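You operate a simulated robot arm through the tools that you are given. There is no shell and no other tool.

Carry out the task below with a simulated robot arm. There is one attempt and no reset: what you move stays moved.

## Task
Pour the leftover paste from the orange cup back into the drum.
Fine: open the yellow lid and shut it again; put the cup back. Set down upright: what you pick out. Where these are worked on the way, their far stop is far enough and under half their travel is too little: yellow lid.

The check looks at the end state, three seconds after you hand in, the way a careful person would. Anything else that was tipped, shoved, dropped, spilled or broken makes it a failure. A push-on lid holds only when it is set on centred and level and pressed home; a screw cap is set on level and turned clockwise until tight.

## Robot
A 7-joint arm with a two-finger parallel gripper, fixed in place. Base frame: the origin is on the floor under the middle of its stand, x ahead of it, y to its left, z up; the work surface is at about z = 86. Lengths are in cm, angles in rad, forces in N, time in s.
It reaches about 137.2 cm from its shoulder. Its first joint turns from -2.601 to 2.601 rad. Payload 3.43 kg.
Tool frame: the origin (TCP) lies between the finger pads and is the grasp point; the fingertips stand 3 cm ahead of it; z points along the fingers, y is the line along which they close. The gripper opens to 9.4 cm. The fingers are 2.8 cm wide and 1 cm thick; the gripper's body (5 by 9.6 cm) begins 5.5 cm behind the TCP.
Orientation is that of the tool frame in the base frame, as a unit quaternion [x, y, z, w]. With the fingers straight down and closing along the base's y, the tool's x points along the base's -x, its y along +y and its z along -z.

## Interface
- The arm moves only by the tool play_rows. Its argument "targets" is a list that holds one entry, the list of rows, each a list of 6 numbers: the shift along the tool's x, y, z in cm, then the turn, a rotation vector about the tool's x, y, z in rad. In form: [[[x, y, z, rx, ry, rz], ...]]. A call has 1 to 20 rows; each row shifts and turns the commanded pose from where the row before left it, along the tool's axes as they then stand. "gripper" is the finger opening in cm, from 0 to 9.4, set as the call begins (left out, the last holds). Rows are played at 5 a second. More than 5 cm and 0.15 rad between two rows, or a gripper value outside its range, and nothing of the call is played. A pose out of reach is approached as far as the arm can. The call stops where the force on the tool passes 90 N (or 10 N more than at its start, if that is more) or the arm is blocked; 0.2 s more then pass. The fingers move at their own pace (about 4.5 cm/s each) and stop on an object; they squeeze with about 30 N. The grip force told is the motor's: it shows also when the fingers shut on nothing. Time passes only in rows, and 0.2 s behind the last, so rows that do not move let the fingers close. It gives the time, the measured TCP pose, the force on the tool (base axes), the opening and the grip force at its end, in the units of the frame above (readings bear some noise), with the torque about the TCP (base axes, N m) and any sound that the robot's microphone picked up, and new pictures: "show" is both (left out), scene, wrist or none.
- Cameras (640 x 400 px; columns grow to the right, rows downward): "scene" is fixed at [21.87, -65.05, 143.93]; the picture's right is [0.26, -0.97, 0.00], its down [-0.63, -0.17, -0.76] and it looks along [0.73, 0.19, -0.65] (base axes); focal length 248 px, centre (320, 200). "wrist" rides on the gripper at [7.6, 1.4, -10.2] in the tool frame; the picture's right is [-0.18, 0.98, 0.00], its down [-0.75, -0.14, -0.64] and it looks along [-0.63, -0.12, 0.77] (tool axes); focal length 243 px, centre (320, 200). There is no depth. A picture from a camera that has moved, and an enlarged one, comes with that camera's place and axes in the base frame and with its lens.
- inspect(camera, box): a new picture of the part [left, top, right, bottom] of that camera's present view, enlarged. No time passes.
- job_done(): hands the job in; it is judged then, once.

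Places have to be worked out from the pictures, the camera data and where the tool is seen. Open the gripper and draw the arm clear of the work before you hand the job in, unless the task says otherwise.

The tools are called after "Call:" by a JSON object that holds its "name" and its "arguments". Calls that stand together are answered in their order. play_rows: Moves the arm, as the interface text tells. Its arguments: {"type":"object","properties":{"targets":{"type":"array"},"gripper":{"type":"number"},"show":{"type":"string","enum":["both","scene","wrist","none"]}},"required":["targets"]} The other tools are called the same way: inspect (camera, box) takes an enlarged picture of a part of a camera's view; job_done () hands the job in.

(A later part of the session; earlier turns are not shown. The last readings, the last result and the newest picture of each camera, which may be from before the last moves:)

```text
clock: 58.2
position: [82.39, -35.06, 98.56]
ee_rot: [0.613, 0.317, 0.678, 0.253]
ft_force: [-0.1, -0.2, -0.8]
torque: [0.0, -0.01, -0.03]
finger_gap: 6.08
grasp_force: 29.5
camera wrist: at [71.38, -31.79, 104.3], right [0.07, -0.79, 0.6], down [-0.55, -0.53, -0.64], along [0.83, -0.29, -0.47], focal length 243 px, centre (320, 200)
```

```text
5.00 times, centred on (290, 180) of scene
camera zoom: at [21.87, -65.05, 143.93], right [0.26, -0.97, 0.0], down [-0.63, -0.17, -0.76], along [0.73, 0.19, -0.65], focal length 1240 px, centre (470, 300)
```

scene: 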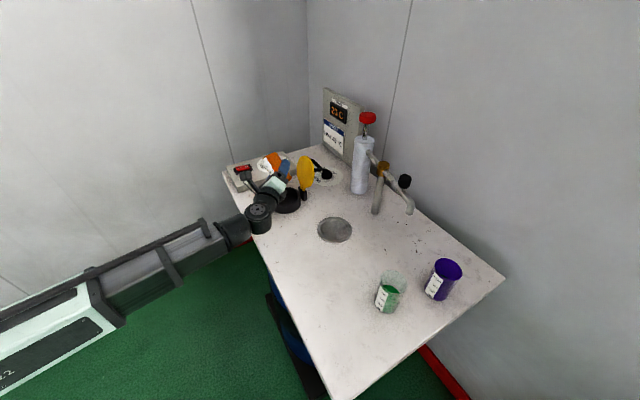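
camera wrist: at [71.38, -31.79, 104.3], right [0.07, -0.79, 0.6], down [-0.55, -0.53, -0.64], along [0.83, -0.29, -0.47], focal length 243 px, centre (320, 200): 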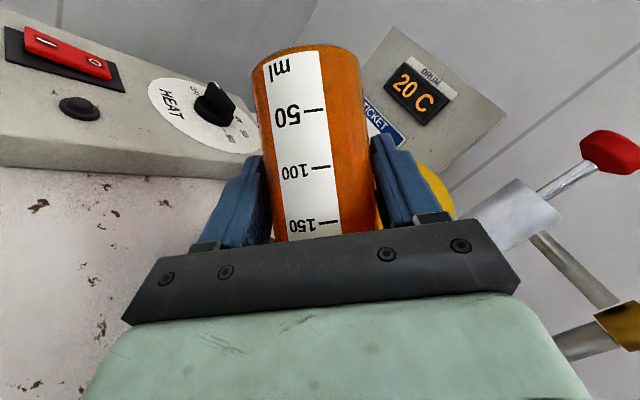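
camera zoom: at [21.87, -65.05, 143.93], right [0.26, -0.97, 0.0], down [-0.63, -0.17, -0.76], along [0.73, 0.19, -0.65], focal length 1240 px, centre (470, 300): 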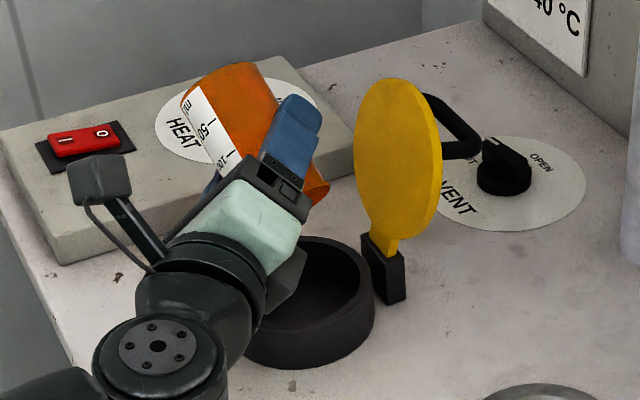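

Waiting three more seconds at this tilt so the last paste can drain.

Call:
{"name": "play_rows", "arguments": {"targets": [[[0, 0, 0, 0, 0, 0], [0, 0, 0, 0, 0, 0], [0, 0, 0, 0, 0, 0], [0, 0, 0, 0, 0, 0], [0, 0, 0, 0, 0, 0], [0, 0, 0, 0, 0, 0], [0, 0, 0, 0, 0, 0], [0, 0, 0, 0, 0, 0], [0, 0, 0, 0, 0, 0], [0, 0, 0, 0, 0, 0], [0, 0, 0, 0, 0, 0], [0, 0, 0, 0, 0, 0], [0, 0, 0, 0, 0, 0], [0, 0, 0, 0, 0, 0], [0, 0, 0, 0, 0, 0]]], "show": "scene"}}

Call:
{"name": "inspect", "arguments": {"camera": "scene", "box": [265, 155, 315, 215]}}

```text
clock: 61.4
position: [82.5, -35.1, 98.55]
ee_rot: [0.613, 0.317, 0.679, 0.253]
ft_force: [-0.4, -0.2, -1.0]
torque: [0.0, 0.01, 0.0]
finger_gap: 6.07
grasp_force: 29.8
```

scene: 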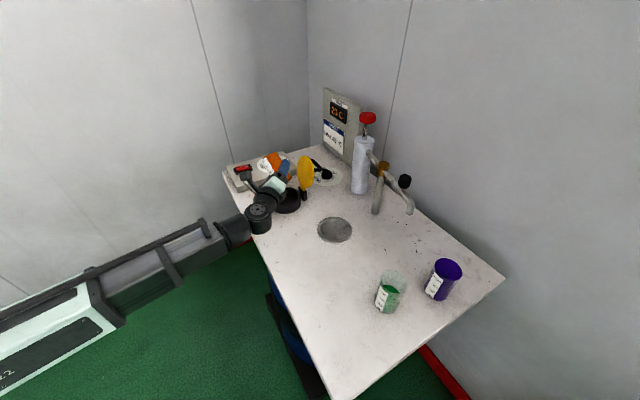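

```text
6.67 times, centred on (290, 185) of scene
camera zoom: at [21.87, -65.05, 143.93], right [0.26, -0.97, 0.0], down [-0.63, -0.17, -0.76], along [0.73, 0.19, -0.65], focal length 1653 px, centre (520, 300)
```

zoom: 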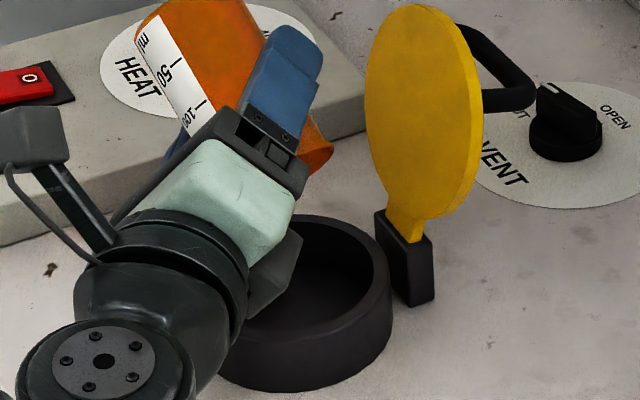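

No more stream. The cup hasn't slipped in the fingers. I tilt back along the same path to about 68°, lip still over the hole, to look inside the cup.

Call:
{"name": "play_rows", "arguments": {"targets": [[[0, 0, 0, 0.052, -0.0423, -0.0742], [0.258, -0.194, 0.29, 0.052, -0.0423, -0.0742], [0.273, -0.153, 0.279, 0.052, -0.0423, -0.0742], [0.284, -0.113, 0.263, 0.052, -0.0423, -0.0742], [0.286, -0.074, 0.243, 0.052, -0.0423, -0.0742], [0.282, -0.037, 0.219, 0.052, -0.0423, -0.0742], [0.269, -0.005, 0.191, 0.052, -0.0423, -0.0742], [0.249, 0.023, 0.162, 0.052, -0.0423, -0.0742], [0.225, 0.044, 0.133, 0.052, -0.0423, -0.0742], [0.193, 0.058, 0.103, 0.052, -0.0423, -0.0742], [0.159, 0.064, 0.075, 0, 0, 0], [0, 0, 0, 0, 0, 0]]]}}

Call:
{"name": "inspect", "arguments": {"camera": "scene", "box": [245, 140, 335, 220]}}

```text
clock: 64.0
position: [84.28, -32.54, 98.54]
ee_rot: [0.626, 0.613, 0.302, 0.375]
ft_force: [0.9, -0.2, -0.1]
torque: [0.01, 0.01, 0.01]
finger_gap: 6.1
grasp_force: 30.3
camera wrist: at [77.04, -23.96, 104.62], right [0.52, -0.15, 0.84], down [-0.66, -0.69, 0.29], along [0.54, -0.71, -0.46], focal length 243 px, centre (320, 200)
```

scene: 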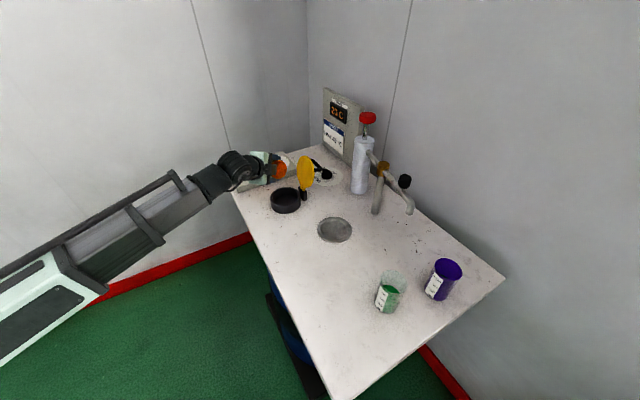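
wrist: 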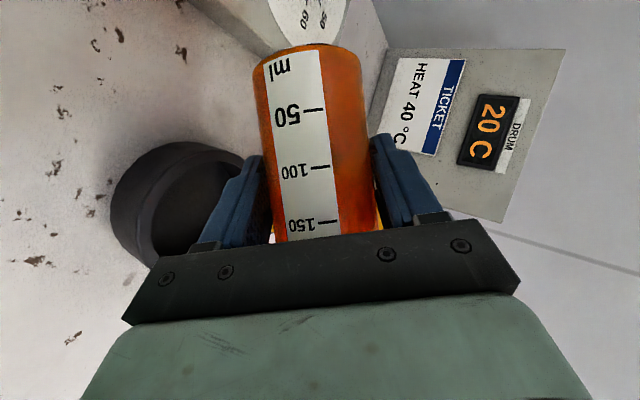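

```text
5.00 times, centred on (290, 180) of scene
camera zoom: at [21.87, -65.05, 143.93], right [0.26, -0.97, 0.0], down [-0.63, -0.17, -0.76], along [0.73, 0.19, -0.65], focal length 1240 px, centre (470, 300)
```

zoom: 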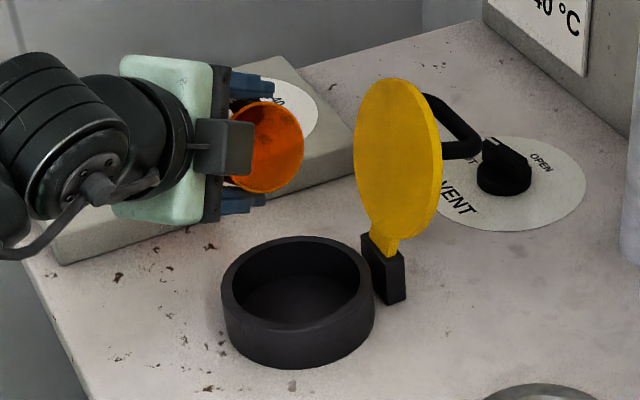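

The cup now looks empty inside; a closer look to confirm, including the bench around the neck for any spills.

Call:
{"name": "inspect", "arguments": {"camera": "scene", "box": [270, 155, 310, 185]}}

Call:
{"name": "inspect", "arguments": {"camera": "wrist", "box": [80, 120, 280, 270]}}

```text
13.33 times, centred on (290, 170) of scene
camera zoom: at [21.87, -65.05, 143.93], right [0.26, -0.97, 0.0], down [-0.63, -0.17, -0.76], along [0.73, 0.19, -0.65], focal length 3306 px, centre (720, 600)
```

zoom: 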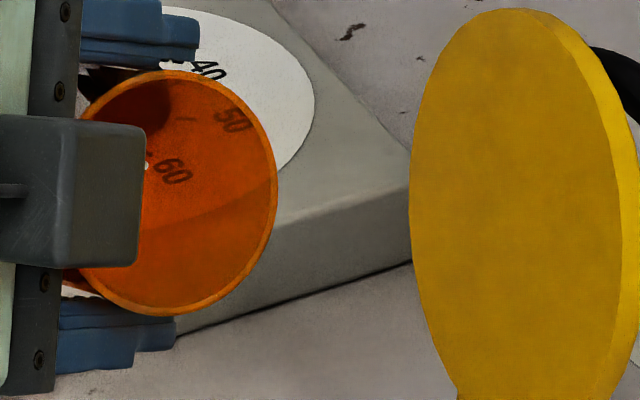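

```text
2.67 times, centred on (180, 195) of wrist
camera zoom: at [77.04, -23.96, 104.62], right [0.52, -0.15, 0.84], down [-0.66, -0.69, 0.29], along [0.54, -0.71, -0.46], focal length 647 px, centre (693, 213)
```

zoom: 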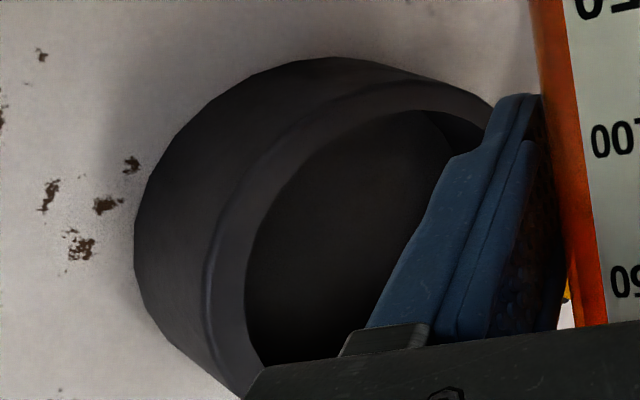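

The cup is empty — the dial markings show through it — and no paste is on the bench. I raise 7 cm and turn the cup back upright.

Call:
{"name": "play_rows", "arguments": {"targets": [[[-0.29, 2.94, -1.875, 0, 0, 0], [-0.29, 2.94, -1.875, 0, 0, 0], [0, 0, 0, 0.0685, -0.0557, -0.0978], [0, 0, 0, 0.0685, -0.0557, -0.0978], [0, 0, 0, 0.0685, -0.0557, -0.0978], [0, 0, 0, 0.0685, -0.0557, -0.0978], [0, 0, 0, 0.0685, -0.0557, -0.0978], [0, 0, 0, 0.0685, -0.0557, -0.0978], [0, 0, 0, 0.0685, -0.0557, -0.0978], [0, 0, 0, 0.0685, -0.0557, -0.0978], [0, 0, 0, 0.0685, -0.0557, -0.0978], [0, 0, 0, 0, 0, 0]]]}}

```text
clock: 66.6
position: [84.24, -32.31, 105.69]
ee_rot: [0.445, 0.767, -0.232, 0.4]
ft_force: [-0.6, -0.2, 0.4]
torque: [-0.01, 0.04, -0.01]
finger_gap: 6.08
grasp_force: 29.8
camera wrist: at [79.11, -20.7, 105.32], right [0.9, 0.4, 0.15], down [-0.17, 0.01, 0.99], along [0.39, -0.92, 0.08], focal length 243 px, centre (320, 200)
```

scene: 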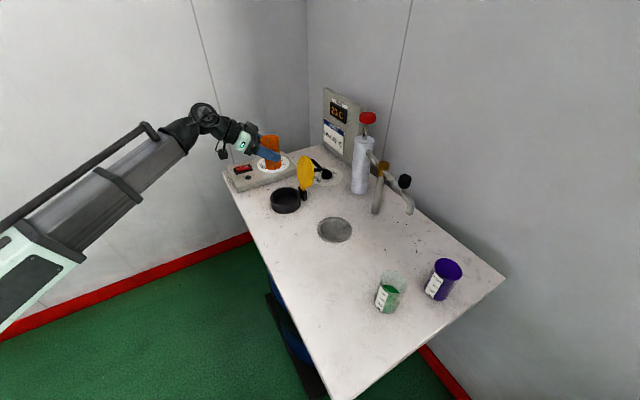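
wrist: 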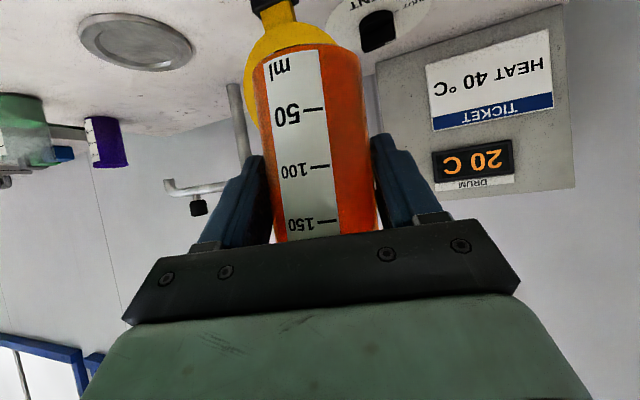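

Upright again. Now I carry the empty cup back along the same route, undoing the yaw, to above its original spot.

Call:
{"name": "play_rows", "arguments": {"targets": [[[-0.346, -3.374, 0.494, 0, 0, 0], [-0.346, -3.374, 0.494, 0, 0, 0], [-0.346, -3.374, 0.494, 0, 0, 0], [-0.346, -3.374, 0.494, 0, 0, 0], [0, 0, 0, -0.107, 0, -0.0755], [0, 0, 0, -0.107, 0, -0.0755], [0.222, -3.33, -0.321, 0, 0, 0], [0.222, -3.33, -0.321, 0, 0, 0], [0.222, -3.33, -0.321, 0, 0, 0], [0.222, -3.33, -0.321, 0, 0, 0], [0.222, -3.33, -0.321, 0, 0, 0], [0.222, -3.33, -0.321, 0, 0, 0], [0.222, -3.33, -0.321, 0, 0, 0], [0.222, -3.33, -0.321, 0, 0, 0], [0.222, -3.33, -0.321, 0, 0, 0], [0.222, -3.33, -0.321, 0, 0, 0], [0.222, -3.33, -0.321, 0, 0, 0], [0, 0, 0, 0, 0, 0]]]}}

Call:
{"name": "inspect", "arguments": {"camera": "scene", "box": [240, 230, 420, 370]}}

```text
clock: 70.4
position: [44.89, -64.22, 105.34]
ee_rot: [0.34, 0.819, -0.177, 0.427]
ft_force: [0.1, -0.7, 0.1]
torque: [-0.01, -0.02, 0.0]
finger_gap: 6.06
grasp_force: 30.2
camera wrist: at [36.94, -54.23, 105.02], right [0.77, 0.62, 0.15], down [-0.17, -0.03, 0.99], along [0.62, -0.78, 0.08], focal length 243 px, centre (320, 200)
```

scene: 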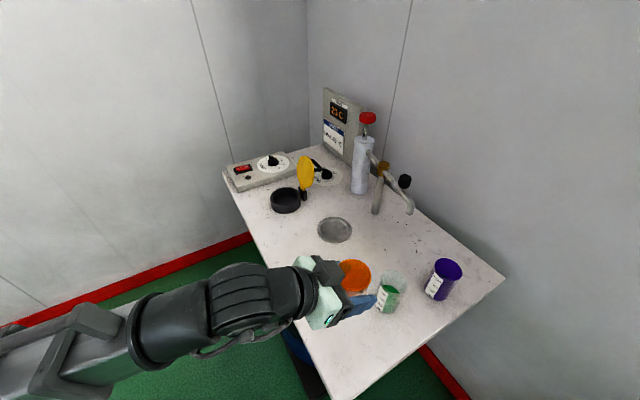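
wrist: 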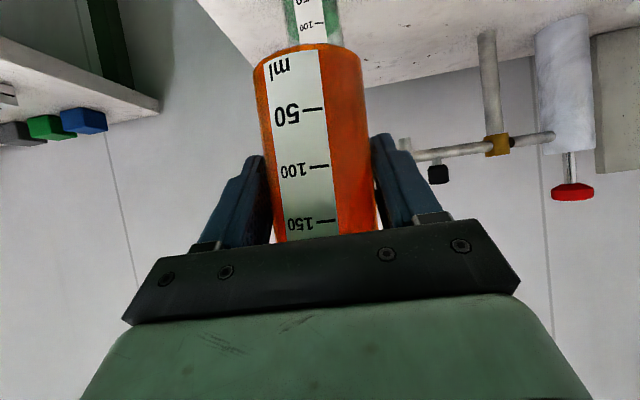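

```text
2.86 times, centred on (330, 300) of scene
camera zoom: at [21.87, -65.05, 143.93], right [0.26, -0.97, 0.0], down [-0.63, -0.17, -0.76], along [0.73, 0.19, -0.65], focal length 708 px, centre (291, -86)
```

zoom: 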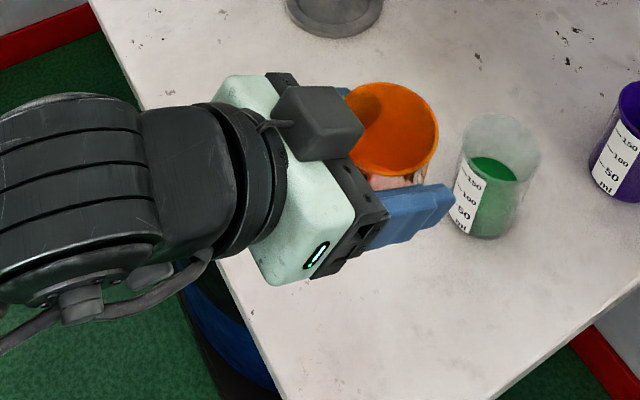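

The empty cup is above its original spot, upright. Lowering most of the way first, then a slow final approach.

Call:
{"name": "play_rows", "arguments": {"targets": [[[2.6, 0, 1.83, 0, 0, 0], [2.6, 0, 1.83, 0, 0, 0], [2.6, 0, 1.83, 0, 0, 0], [1.8, 0, 1.267, 0, 0, 0], [0.4, 0, 0.28, 0, 0, 0], [0, 0, 0, 0, 0, 0]]]}}

Call:
{"name": "inspect", "arguments": {"camera": "scene", "box": [260, 270, 400, 370]}}

Call:
{"name": "inspect", "arguments": {"camera": "wrist", "box": [200, 0, 450, 200]}}

```text
clock: 71.8
position: [44.89, -64.11, 93.27]
ee_rot: [0.341, 0.819, -0.177, 0.427]
ft_force: [0.1, 0.3, -0.8]
torque: [0.01, -0.01, 0.0]
finger_gap: 6.07
grasp_force: 30.0
camera wrist: at [36.82, -54.17, 93.07], right [0.77, 0.62, 0.15], down [-0.17, -0.03, 0.99], along [0.62, -0.78, 0.08], focal length 243 px, centre (320, 200)
```

scene: 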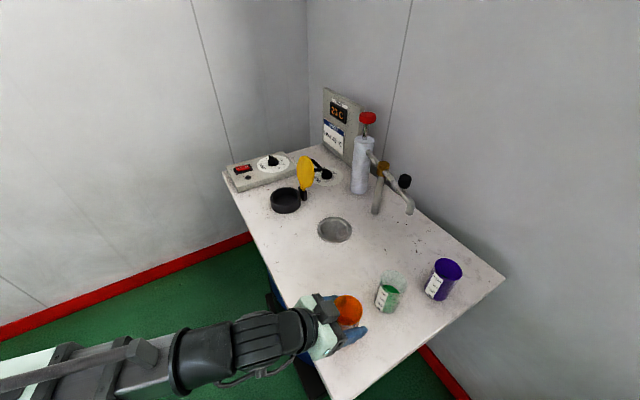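
wrist: 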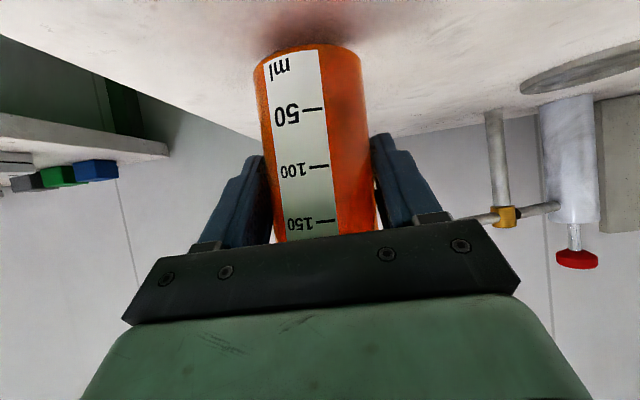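

```text
4.00 times, centred on (330, 320) of scene
camera zoom: at [21.87, -65.05, 143.93], right [0.26, -0.97, 0.0], down [-0.63, -0.17, -0.76], along [0.73, 0.19, -0.65], focal length 992 px, centre (280, -280)
```

zoom: 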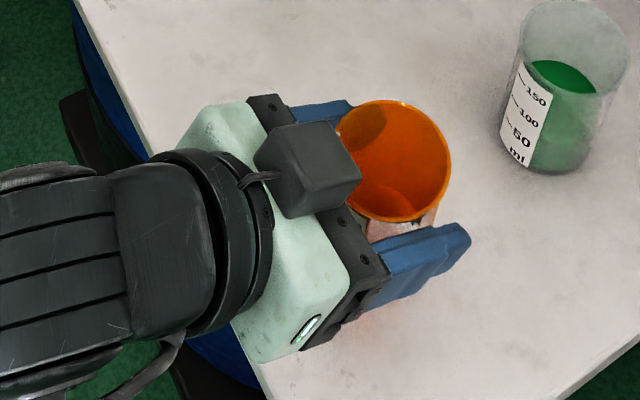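

```text
2.00 times, centred on (325, 100) of wrist
camera zoom: at [36.82, -54.17, 93.07], right [0.77, 0.62, 0.15], down [-0.17, -0.03, 0.99], along [0.62, -0.78, 0.08], focal length 485 px, centre (310, 400)
```

zoom: 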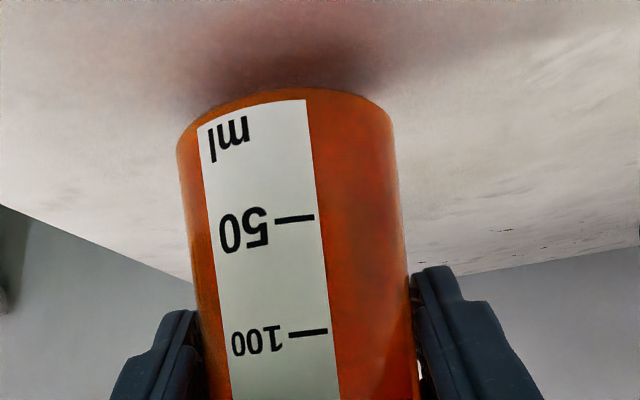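

About 1.3 cm to go by my reckoning. Lowering in small steps and reading the vertical force.

Call:
{"name": "play_rows", "arguments": {"targets": [[[0.245, 0, 0.173, 0, 0, 0], [0.245, 0, 0.173, 0, 0, 0], [0.245, 0, 0.173, 0, 0, 0], [0, 0, 0, 0, 0, 0]]], "show": "none"}}

Call:
{"name": "play_rows", "arguments": {"targets": [[[0.12, 0, 0.086, 0, 0, 0], [0, 0, 0, 0, 0, 0]]], "show": "none"}}

Call:
{"name": "play_rows", "arguments": {"targets": [[[0.12, 0, 0.086, 0, 0, 0], [0, 0, 0, 0, 0, 0]]], "show": "both"}}

```text
clock: 72.8
position: [44.99, -64.07, 92.38]
ee_rot: [0.341, 0.819, -0.177, 0.426]
ft_force: [0.3, 0.8, -0.6]
torque: [0.03, 0.01, 0.0]
finger_gap: 6.06
grasp_force: 30.2
```

```text
clock: 73.4
position: [44.92, -64.02, 92.23]
ee_rot: [0.34, 0.819, -0.176, 0.427]
ft_force: [0.1, 0.0, -0.3]
torque: [-0.02, 0.0, 0.01]
finger_gap: 6.06
grasp_force: 29.7
```

```text
clock: 74.0
position: [44.92, -64.0, 92.18]
ee_rot: [0.341, 0.819, -0.177, 0.427]
ft_force: [0.1, 0.0, 6.0]
torque: [-0.09, 0.0, 0.05]
finger_gap: 6.05
grasp_force: 30.0
camera wrist: at [36.84, -54.08, 91.83], right [0.77, 0.62, 0.15], down [-0.17, -0.03, 0.99], along [0.61, -0.78, 0.08], focal length 243 px, centre (320, 200)
```

scene: 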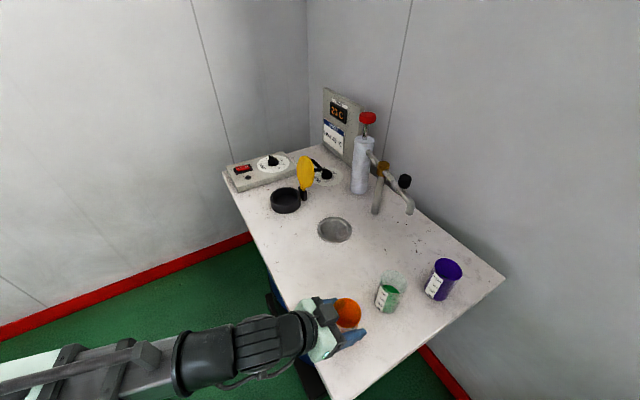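
wrist: 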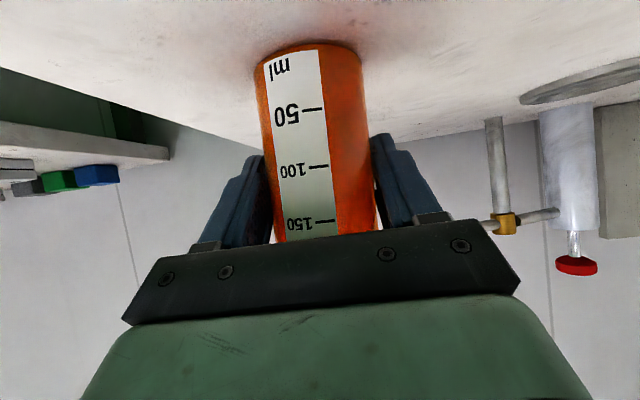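

6 N of upward force: the cup is on the bench. I ease the fingers open slightly first, then fully.

Call:
{"name": "play_rows", "arguments": {"targets": [[[0, 0, 0, 0, 0, 0], [0, 0, 0, 0, 0, 0]]], "gripper": 6.5, "show": "none"}}

Call:
{"name": "play_rows", "arguments": {"targets": [[[0, 0, 0, 0, 0, 0], [0, 0, 0, 0, 0, 0], [0, 0, 0, 0, 0, 0]]], "gripper": 9.2}}

Call:
{"name": "inspect", "arguments": {"camera": "scene", "box": [260, 270, 400, 370]}}

Call:
{"name": "inspect", "arguments": {"camera": "wrist", "box": [200, 0, 450, 200]}}

```text
clock: 74.6
position: [44.89, -63.99, 92.04]
ee_rot: [0.34, 0.819, -0.177, 0.427]
ft_force: [0.0, -0.2, -0.2]
torque: [-0.01, 0.0, 0.08]
finger_gap: 6.51
grasp_force: 0.1
```

```text
clock: 75.4
position: [44.93, -64.04, 92.09]
ee_rot: [0.34, 0.819, -0.176, 0.427]
ft_force: [-0.4, -0.1, -0.5]
torque: [-0.01, 0.02, 0.01]
finger_gap: 9.19
grasp_force: 0.0
camera wrist: at [36.84, -54.08, 91.8], right [0.77, 0.62, 0.15], down [-0.17, -0.03, 0.99], along [0.62, -0.78, 0.08], focal length 243 px, centre (320, 200)
```

scene: 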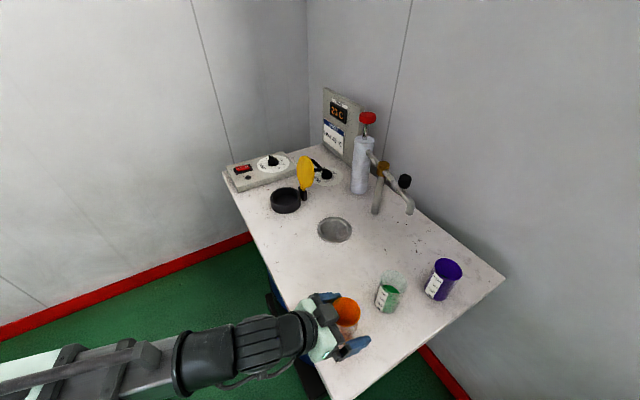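
wrist: 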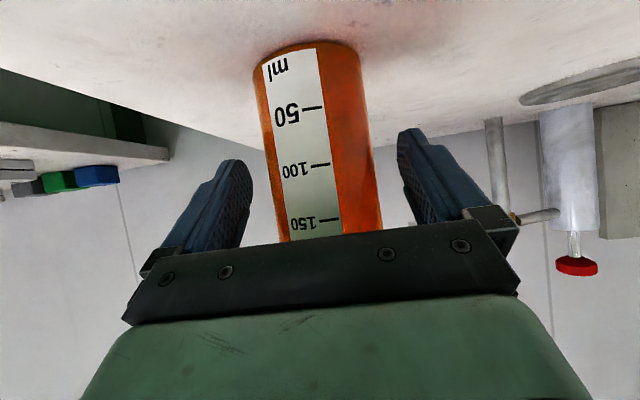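

```text
4.00 times, centred on (330, 320) of scene
camera zoom: at [21.87, -65.05, 143.93], right [0.26, -0.97, 0.0], down [-0.63, -0.17, -0.76], along [0.73, 0.19, -0.65], focal length 992 px, centre (280, -280)
```

zoom: 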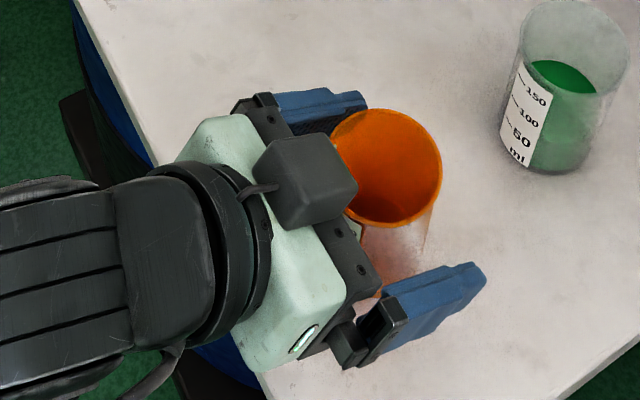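

```text
2.00 times, centred on (325, 100) of wrist
camera zoom: at [36.84, -54.08, 91.8], right [0.77, 0.62, 0.15], down [-0.17, -0.03, 0.99], along [0.62, -0.78, 0.08], focal length 485 px, centre (310, 400)
```

zoom: 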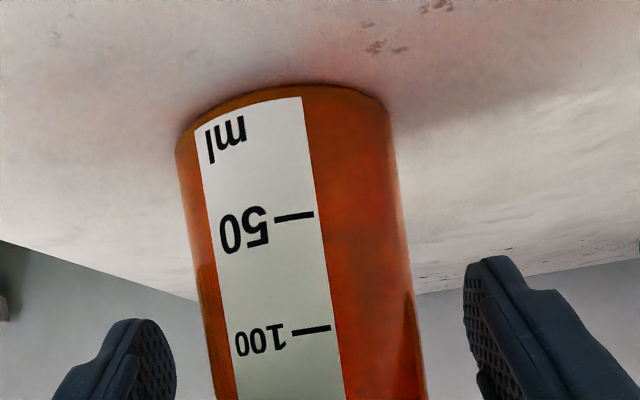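

The cup is upright at its original place, fingers clear on both sides. I back out along the approach line.

Call:
{"name": "play_rows", "arguments": {"targets": [[[0, 0, -1.5, 0, 0, 0], [0, 0, -2.5, 0, 0, 0], [0, 0, -3, 0, 0, 0], [0, 0, -3, 0, 0, 0], [0, 0, -3, 0, 0, 0], [0, 0, 0, 0, 0, 0]]]}}

Call:
{"name": "inspect", "arguments": {"camera": "scene", "box": [310, 240, 480, 350]}}

```text
clock: 76.8
position: [37.48, -56.6, 99.52]
ee_rot: [0.341, 0.819, -0.176, 0.426]
ft_force: [0.6, 0.6, -0.1]
torque: [0.0, 0.01, 0.0]
finger_gap: 9.21
grasp_force: 0.1
camera wrist: at [29.45, -46.81, 99.27], right [0.77, 0.62, 0.15], down [-0.17, -0.03, 0.99], along [0.62, -0.78, 0.08], focal length 243 px, centre (320, 200)
```

scene: 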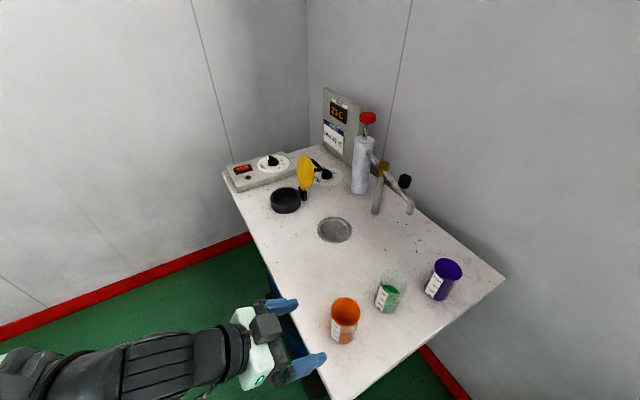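
wrist: 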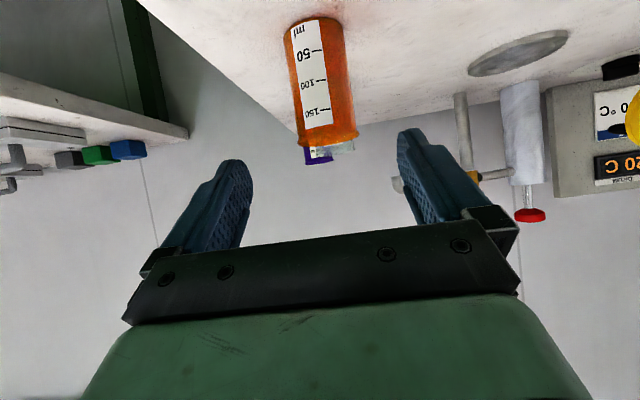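

```text
3.64 times, centred on (395, 295) of scene
camera zoom: at [21.87, -65.05, 143.93], right [0.26, -0.97, 0.0], down [-0.63, -0.17, -0.76], along [0.73, 0.19, -0.65], focal length 902 px, centre (47, -146)
```

zoom: 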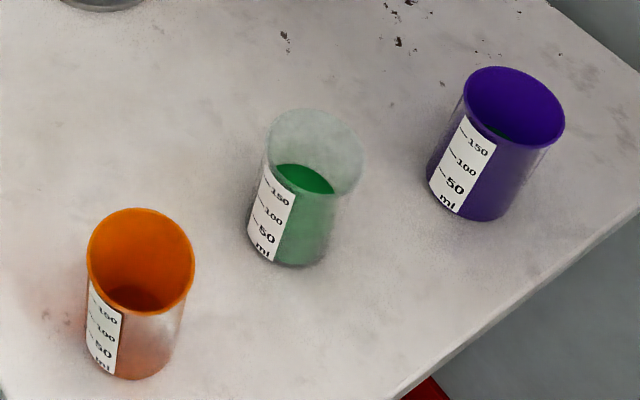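

The cup is back, upright and empty; the other cups are untouched. Now to close the lid: I rise and move toward the neck along the same clear corridor used before.

Call:
{"name": "play_rows", "arguments": {"targets": [[[-3.27, 0, -2.305, 0, 0, 0], [-3.27, 0, -2.305, 0, 0, 0], [-0.685, 3.66, 1.325, 0, 0, 0], [-0.685, 3.66, 1.325, 0, 0, 0], [-0.685, 3.66, 1.325, 0, 0, 0], [-0.685, 3.66, 1.325, 0, 0, 0], [-0.685, 3.66, 1.325, 0, 0, 0], [-0.685, 3.66, 1.325, 0, 0, 0], [-0.685, 3.66, 1.325, 0, 0, 0], [-0.685, 3.66, 1.325, 0, 0, 0], [-0.685, 3.66, 1.325, 0, 0, 0], [-0.685, 3.66, 1.325, 0, 0, 0], [0, 0, 0, 0, 0, 0]]], "gripper": 3.0, "show": "scene"}}

```text
clock: 79.6
position: [73.69, -41.17, 105.86]
ee_rot: [0.341, 0.819, -0.176, 0.426]
ft_force: [0.1, -0.8, -0.8]
torque: [0.02, 0.0, 0.02]
finger_gap: 2.99
grasp_force: 0.1
```

scene: 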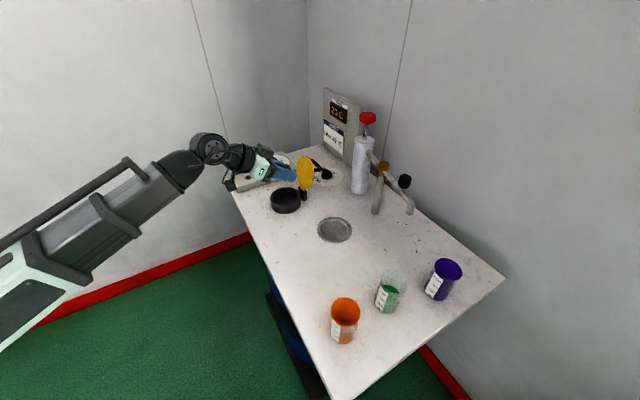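

Good. Now pitch the tool straight down and roll it −90° to the handle-gripping orientation, at this clear spot.

Call:
{"name": "play_rows", "arguments": {"targets": [[[0, 0, 0, 0, 0.137, 0], [0, 0, 0, 0, 0.137, 0], [0, 0, 0, 0, 0.137, 0], [0, 0, 0, 0, 0.137, 0], [0, 0, 0, 0, 0.137, 0], [0, 0, 0, 0, 0.137, 0], [0, 0, 0, 0, 0.138, 0], [0, 0, 0, 0, 0, -0.143], [0, 0, 0, 0, 0, -0.143], [0, 0, 0, 0, 0, -0.143], [0, 0, 0, 0, 0, -0.143], [0, 0, 0, 0, 0, -0.143], [0, 0, 0, 0, 0, -0.143], [0, 0, 0, 0, 0, -0.143], [0, 0, 0, 0, 0, -0.143], [0, 0, 0, 0, 0, -0.143], [0, 0, 0, 0, 0, -0.143], [0, 0, 0, 0, 0, -0.141], [0, 0, 0, 0, 0, 0]]]}}

```text
clock: 83.6
position: [73.8, -41.14, 105.71]
ee_rot: [-0.383, 0.924, 0.0, 0.001]
ft_force: [-0.5, -0.1, 0.1]
torque: [-0.03, 0.01, 0.01]
finger_gap: 3.0
grasp_force: 0.1
camera wrist: at [67.29, -45.6, 116.12], right [-0.56, 0.83, 0.0], down [0.63, 0.43, 0.64], along [0.53, 0.36, -0.77], focal length 243 px, centre (320, 200)
```

scene: 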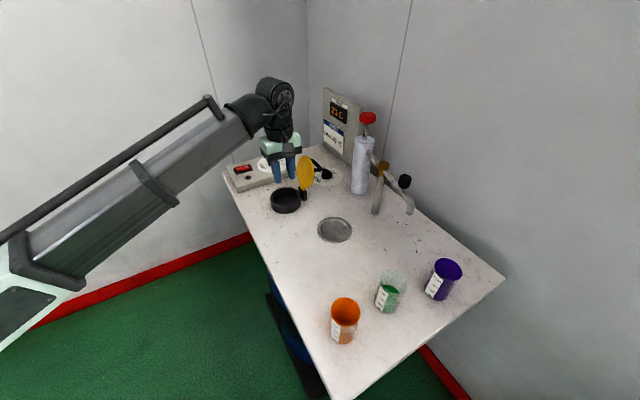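
wrist: 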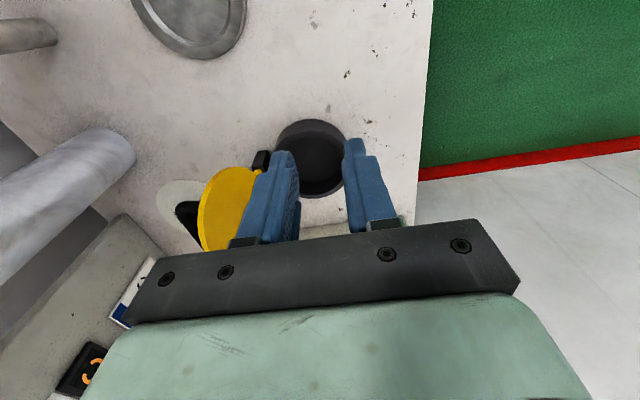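

In the right orientation. Now I rise and cross over the top of the standing lid to the handle side.

Call:
{"name": "play_rows", "arguments": {"targets": [[[0, 0, -2.5, 0, 0, 0], [-1.76, -3.47, -1.0, 0, 0, 0], [-1.76, -3.47, -1.0, 0, 0, 0], [-1.76, -3.47, -0.5, 0, 0, 0], [-1.76, -3.47, -0.5, 0, 0, 0], [-1.76, -3.47, -0.5, 0, 0, 0], [0, 0, 0, -0.149, 0, 0], [0, 0, 0, 0, 0, 0]]]}}

Call:
{"name": "inspect", "arguments": {"camera": "scene", "box": [250, 120, 360, 220]}}

Call:
{"name": "inspect", "arguments": {"camera": "wrist", "box": [220, 0, 440, 180]}}

```text
clock: 85.4
position: [92.12, -47.17, 111.75]
ee_rot: [-0.381, 0.922, 0.069, -0.027]
ft_force: [0.0, 0.3, -0.1]
torque: [0.0, 0.0, 0.0]
finger_gap: 3.0
grasp_force: 0.0
camera wrist: at [86.72, -52.75, 122.1], right [-0.56, 0.82, 0.14], down [0.7, 0.36, 0.62], along [0.45, 0.44, -0.77], focal length 243 px, centre (320, 200)
```

scene: 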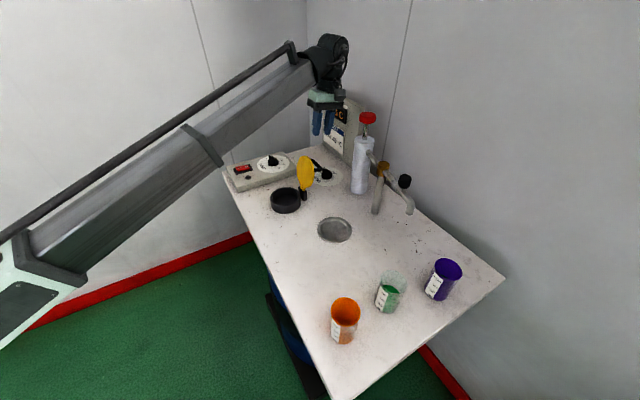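
wrist: 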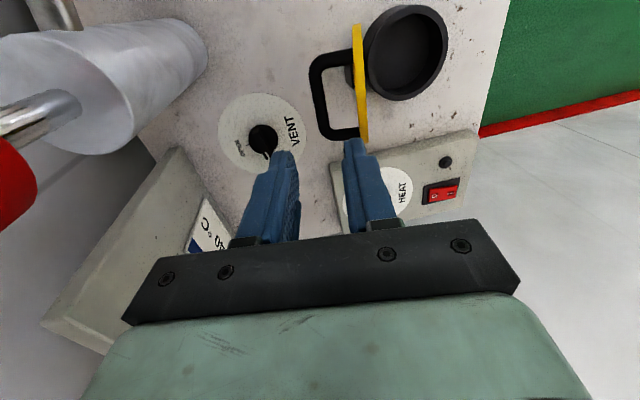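

```text
4.00 times, centred on (305, 170) of scene
camera zoom: at [21.87, -65.05, 143.93], right [0.26, -0.97, 0.0], down [-0.63, -0.17, -0.76], along [0.73, 0.19, -0.65], focal length 992 px, centre (380, 320)
```

zoom: 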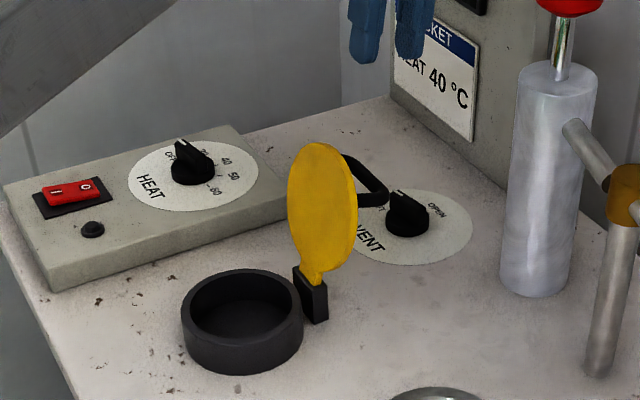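

```text
2.22 times, centred on (330, 90) of wrist
camera zoom: at [86.72, -52.75, 122.1], right [-0.56, 0.82, 0.14], down [0.7, 0.36, 0.62], along [0.45, 0.44, -0.77], focal length 539 px, centre (298, 444)
```

zoom: 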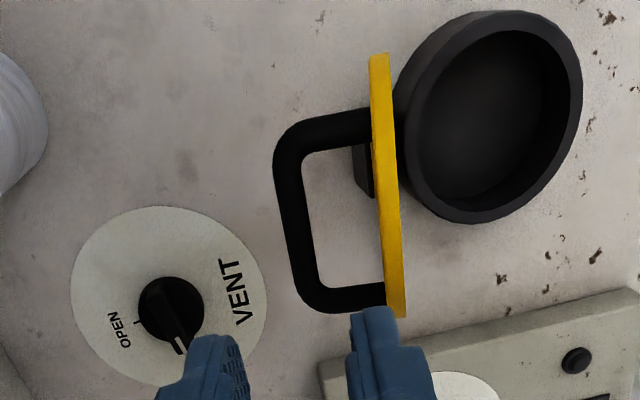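

Same standoff as after releasing the handle. I descend along the tool axis most of the way and check the bar is centred between the fingers.

Call:
{"name": "play_rows", "arguments": {"targets": [[[0.29, -0.165, 3.0, 0, 0, 0], [0, 0, 3.0, 0, 0, 0], [0, 0, 2.6, 0, 0, 0], [0, 0, 0, 0, 0, 0]]]}}

Call:
{"name": "inspect", "arguments": {"camera": "scene", "box": [260, 130, 340, 200]}}

Call:
{"name": "inspect", "arguments": {"camera": "wrist", "box": [220, 20, 440, 200]}}

```text
clock: 86.4
position: [91.32, -46.65, 103.26]
ee_rot: [-0.381, 0.922, 0.069, -0.028]
ft_force: [0.2, 0.6, -0.7]
torque: [0.03, 0.01, -0.02]
finger_gap: 3.0
grasp_force: 0.1
camera wrist: at [85.9, -52.22, 113.6], right [-0.56, 0.82, 0.15], down [0.7, 0.36, 0.61], along [0.45, 0.44, -0.77], focal length 243 px, centre (320, 200)
```

scene: 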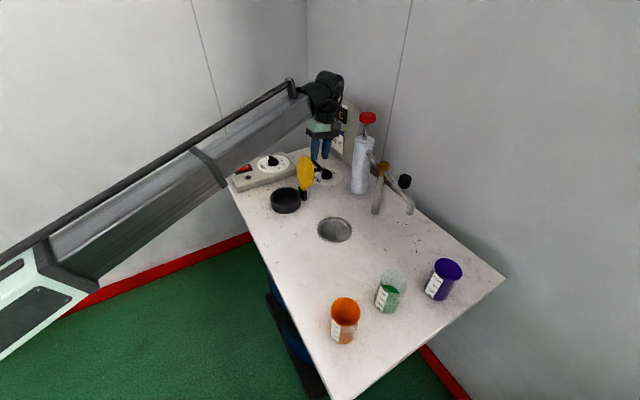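
wrist: 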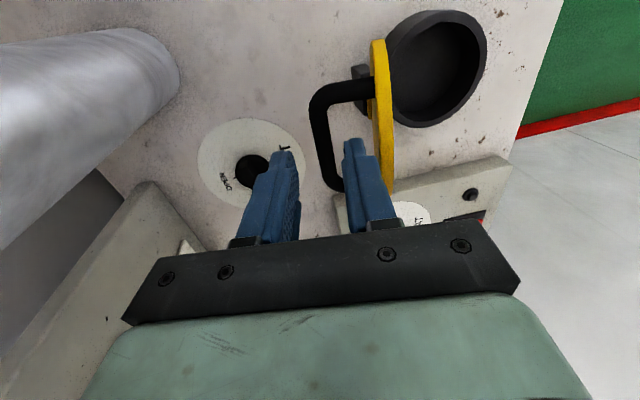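

```text
5.71 times, centred on (300, 165) of scene
camera zoom: at [21.87, -65.05, 143.93], right [0.26, -0.97, 0.0], down [-0.63, -0.17, -0.76], along [0.73, 0.19, -0.65], focal length 1417 px, centre (434, 400)
```

zoom: 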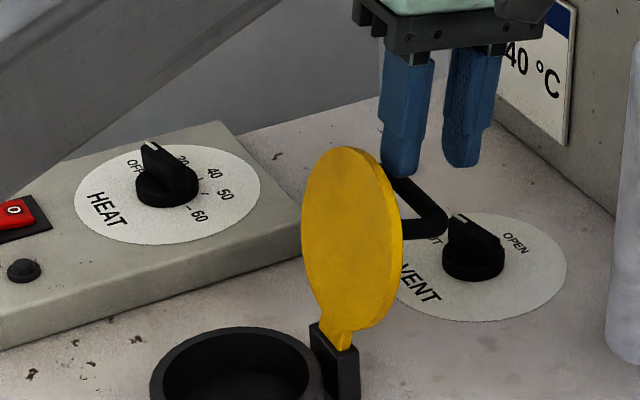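

```text
2.22 times, centred on (330, 110) of wrist
camera zoom: at [85.9, -52.22, 113.6], right [-0.56, 0.82, 0.15], down [0.7, 0.36, 0.61], along [0.45, 0.44, -0.77], focal length 539 px, centre (298, 400)
```

zoom: 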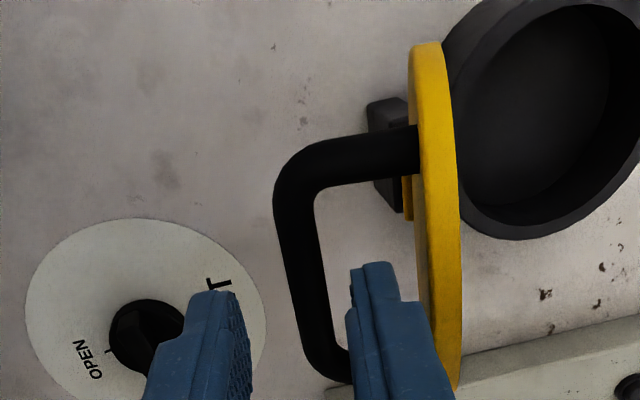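

The bar is between the fingers. Descending the remaining 4.2 cm and then closing on the bar.

Call:
{"name": "play_rows", "arguments": {"targets": [[[0, 0.1, 2.2, 0, 0, 0], [0, 0, 2.0, 0, 0, 0], [0, 0, 0, 0, 0, 0]]], "show": "none"}}

Call:
{"name": "play_rows", "arguments": {"targets": [[[0, 0, 0, 0, 0, 0], [0, 0, 0, 0, 0, 0], [0, 0, 0, 0, 0, 0], [0, 0, 0, 0, 0, 0]]], "gripper": 0}}

Call:
{"name": "inspect", "arguments": {"camera": "scene", "box": [260, 130, 340, 200]}}

```text
clock: 87.2
position: [90.69, -46.16, 99.01]
ee_rot: [-0.38, 0.922, 0.069, -0.027]
ft_force: [-0.1, -0.1, -0.3]
torque: [0.01, 0.02, 0.01]
finger_gap: 2.98
grasp_force: 0.2
```

```text
clock: 88.2
position: [90.62, -45.92, 99.03]
ee_rot: [-0.379, 0.922, 0.07, -0.028]
ft_force: [-7.2, 7.2, -2.8]
torque: [-0.04, 0.17, -1.23]
finger_gap: 1.15
grasp_force: 44.7
camera wrist: at [85.18, -51.63, 109.48], right [-0.55, 0.82, 0.15], down [0.7, 0.36, 0.61], along [0.45, 0.44, -0.78], focal length 243 px, centre (320, 200)
```

scene: 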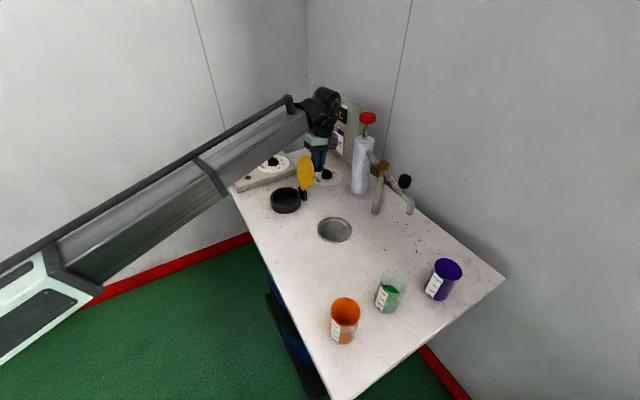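
wrist: 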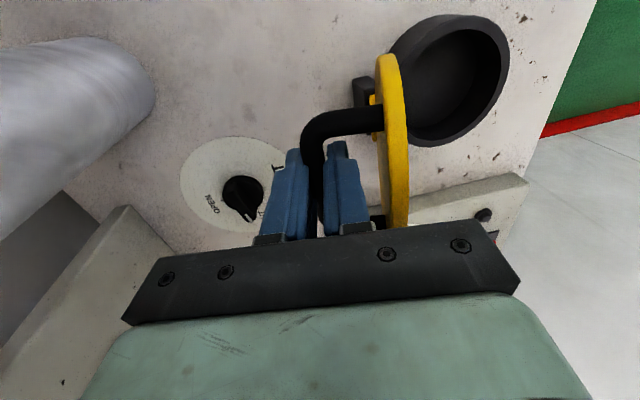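

```text
5.71 times, centred on (300, 165) of scene
camera zoom: at [21.87, -65.05, 143.93], right [0.26, -0.97, 0.0], down [-0.63, -0.17, -0.76], along [0.73, 0.19, -0.65], focal length 1417 px, centre (434, 400)
```

zoom: 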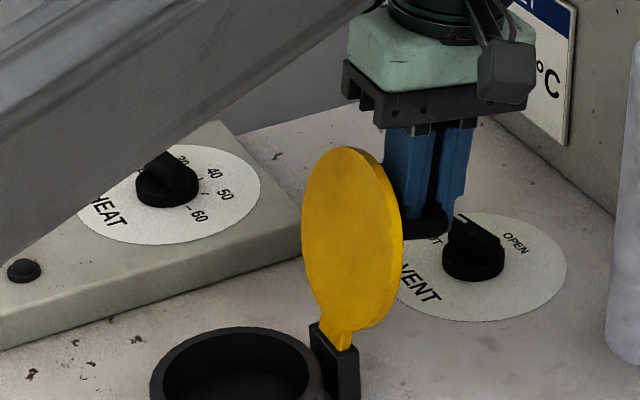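

Handle gripped again (gap 1.15). I now swing the lid back toward closed, first translating along the arc with the bar pivoting in the pads.

Call:
{"name": "play_rows", "arguments": {"targets": [[[0, 0.76, -0.29, 0, 0, 0], [0, 0.76, -0.29, 0, 0, 0], [0, 0.81, -0.17, 0, 0, 0], [0, 0.81, -0.17, 0, 0, 0], [0, 0, 0, 0, 0, 0]]]}}

Call:
{"name": "inspect", "arguments": {"camera": "scene", "box": [250, 130, 340, 210]}}

```text
clock: 89.4
position: [88.55, -43.94, 100.59]
ee_rot: [-0.381, 0.922, 0.069, -0.028]
ft_force: [1.3, -3.8, 8.2]
torque: [0.17, -0.27, -1.25]
finger_gap: 1.14
grasp_force: 45.0
camera wrist: at [83.15, -49.6, 110.94], right [-0.56, 0.82, 0.15], down [0.7, 0.36, 0.61], along [0.45, 0.44, -0.78], focal length 243 px, centre (320, 200)
```

scene: 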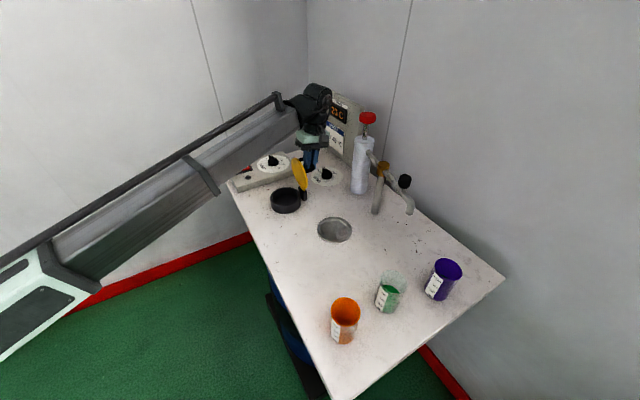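
wrist: 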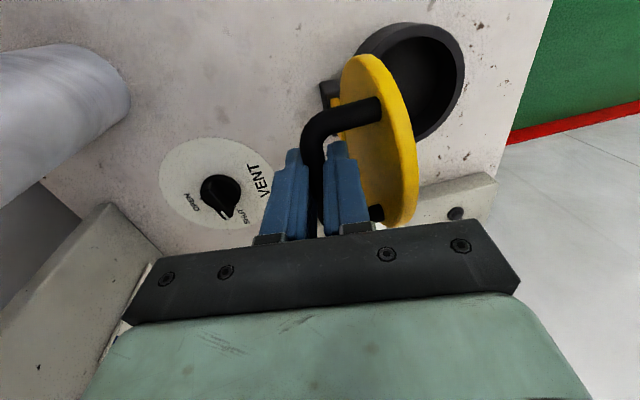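

```text
5.00 times, centred on (295, 170) of scene
camera zoom: at [21.87, -65.05, 143.93], right [0.26, -0.97, 0.0], down [-0.63, -0.17, -0.76], along [0.73, 0.19, -0.65], focal length 1240 px, centre (445, 350)
```

zoom: 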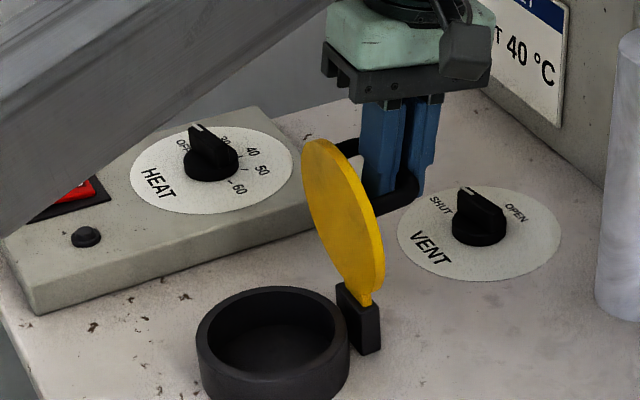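

Low forces and the fit holds. Continuing: a bit more translation, then rotating together with the lid.

Call:
{"name": "play_rows", "arguments": {"targets": [[[0, 0.83, -0.05, 0, 0, 0], [0, 0.83, -0.03, 0, 0, 0], [0, 1.105, 0.086, 0.1, 0, 0], [0, 1.105, 0.086, 0.1, 0, 0], [0, 1.105, 0.086, 0.1, 0, 0], [0, 0, 0, 0, 0, 0]]]}}

Call:
{"name": "inspect", "arguments": {"camera": "scene", "box": [250, 130, 340, 210]}}

```text
clock: 90.8
position: [85.11, -40.57, 100.82]
ee_rot: [-0.38, 0.922, -0.069, 0.029]
ft_force: [-9.4, -4.5, 6.5]
torque: [0.16, 0.05, -1.08]
finger_gap: 1.16
grasp_force: 44.8
camera wrist: at [77.51, -43.92, 110.75], right [-0.55, 0.82, -0.15], down [0.56, 0.5, 0.66], along [0.61, 0.28, -0.74], focal length 243 px, centre (320, 200)
```

scene: 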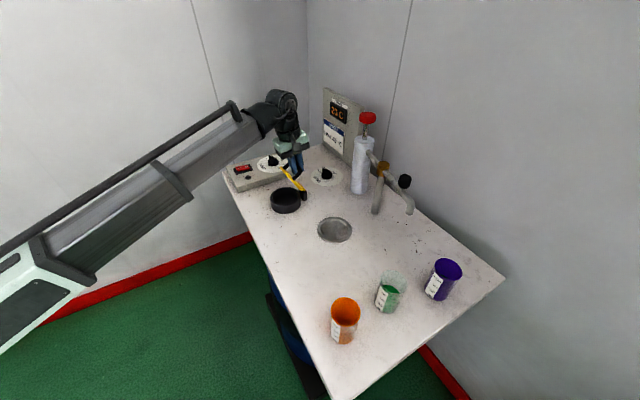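
wrist: 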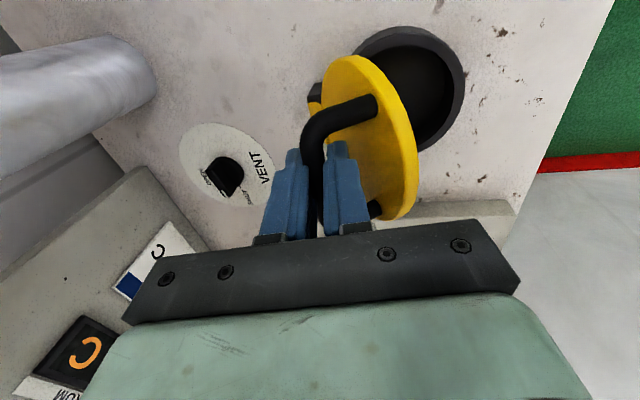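

```text
5.00 times, centred on (295, 170) of scene
camera zoom: at [21.87, -65.05, 143.93], right [0.26, -0.97, 0.0], down [-0.63, -0.17, -0.76], along [0.73, 0.19, -0.65], focal length 1240 px, centre (445, 350)
```

zoom: 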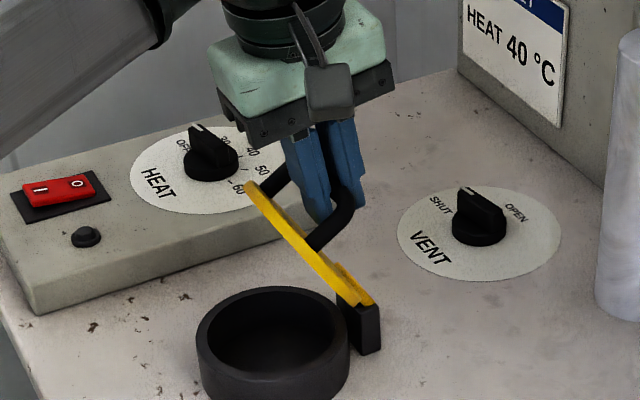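

Forces stay small (lid ~57° open). Continuing to close with the refreshed arc.

Call:
{"name": "play_rows", "arguments": {"targets": [[[0, 1.1, 0.068, 0.1, 0, 0], [0, 1.1, 0.068, 0.1, 0, 0], [0, 1.1, 0.068, 0.1, 0, 0], [0, 1.1, 0.068, 0.1, 0, 0], [0, 0, 0, 0, 0, 0]]]}}

Call:
{"name": "inspect", "arguments": {"camera": "scene", "box": [250, 140, 330, 215]}}

```text
clock: 92.0
position: [82.16, -37.63, 99.16]
ee_rot: [-0.367, 0.89, -0.252, 0.104]
ft_force: [-10.4, -7.6, 0.1]
torque: [0.83, -0.65, -0.64]
finger_gap: 1.14
grasp_force: 45.0
camera wrist: at [72.08, -38.49, 107.2], right [-0.46, 0.72, -0.51], down [0.38, 0.68, 0.62], along [0.8, 0.09, -0.59], focal length 243 px, centre (320, 200)
```

scene: 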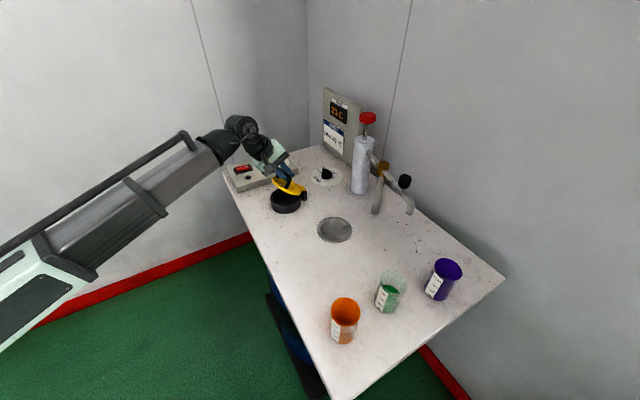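
wrist: 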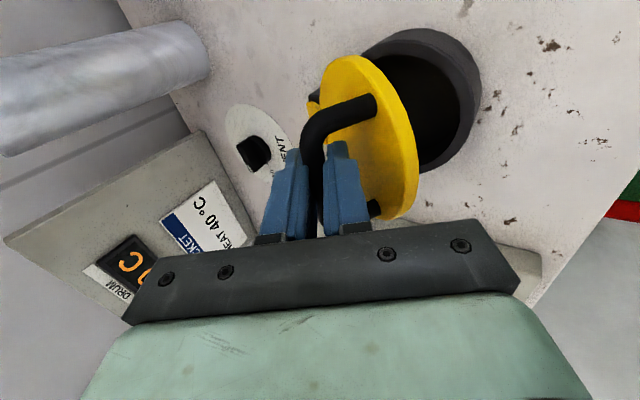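

```text
5.33 times, centred on (290, 178) of scene
camera zoom: at [21.87, -65.05, 143.93], right [0.26, -0.97, 0.0], down [-0.63, -0.17, -0.76], along [0.73, 0.19, -0.65], focal length 1322 px, centre (480, 320)
```

zoom: 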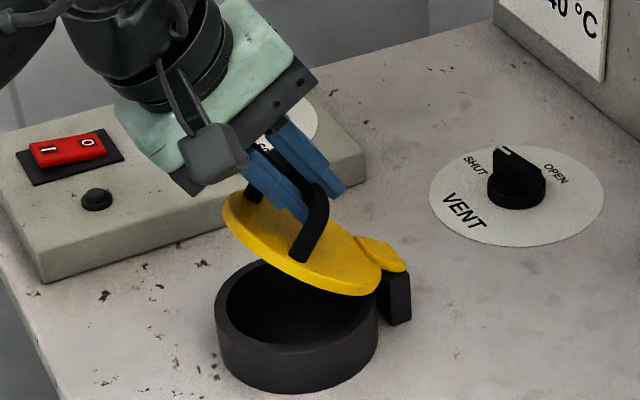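

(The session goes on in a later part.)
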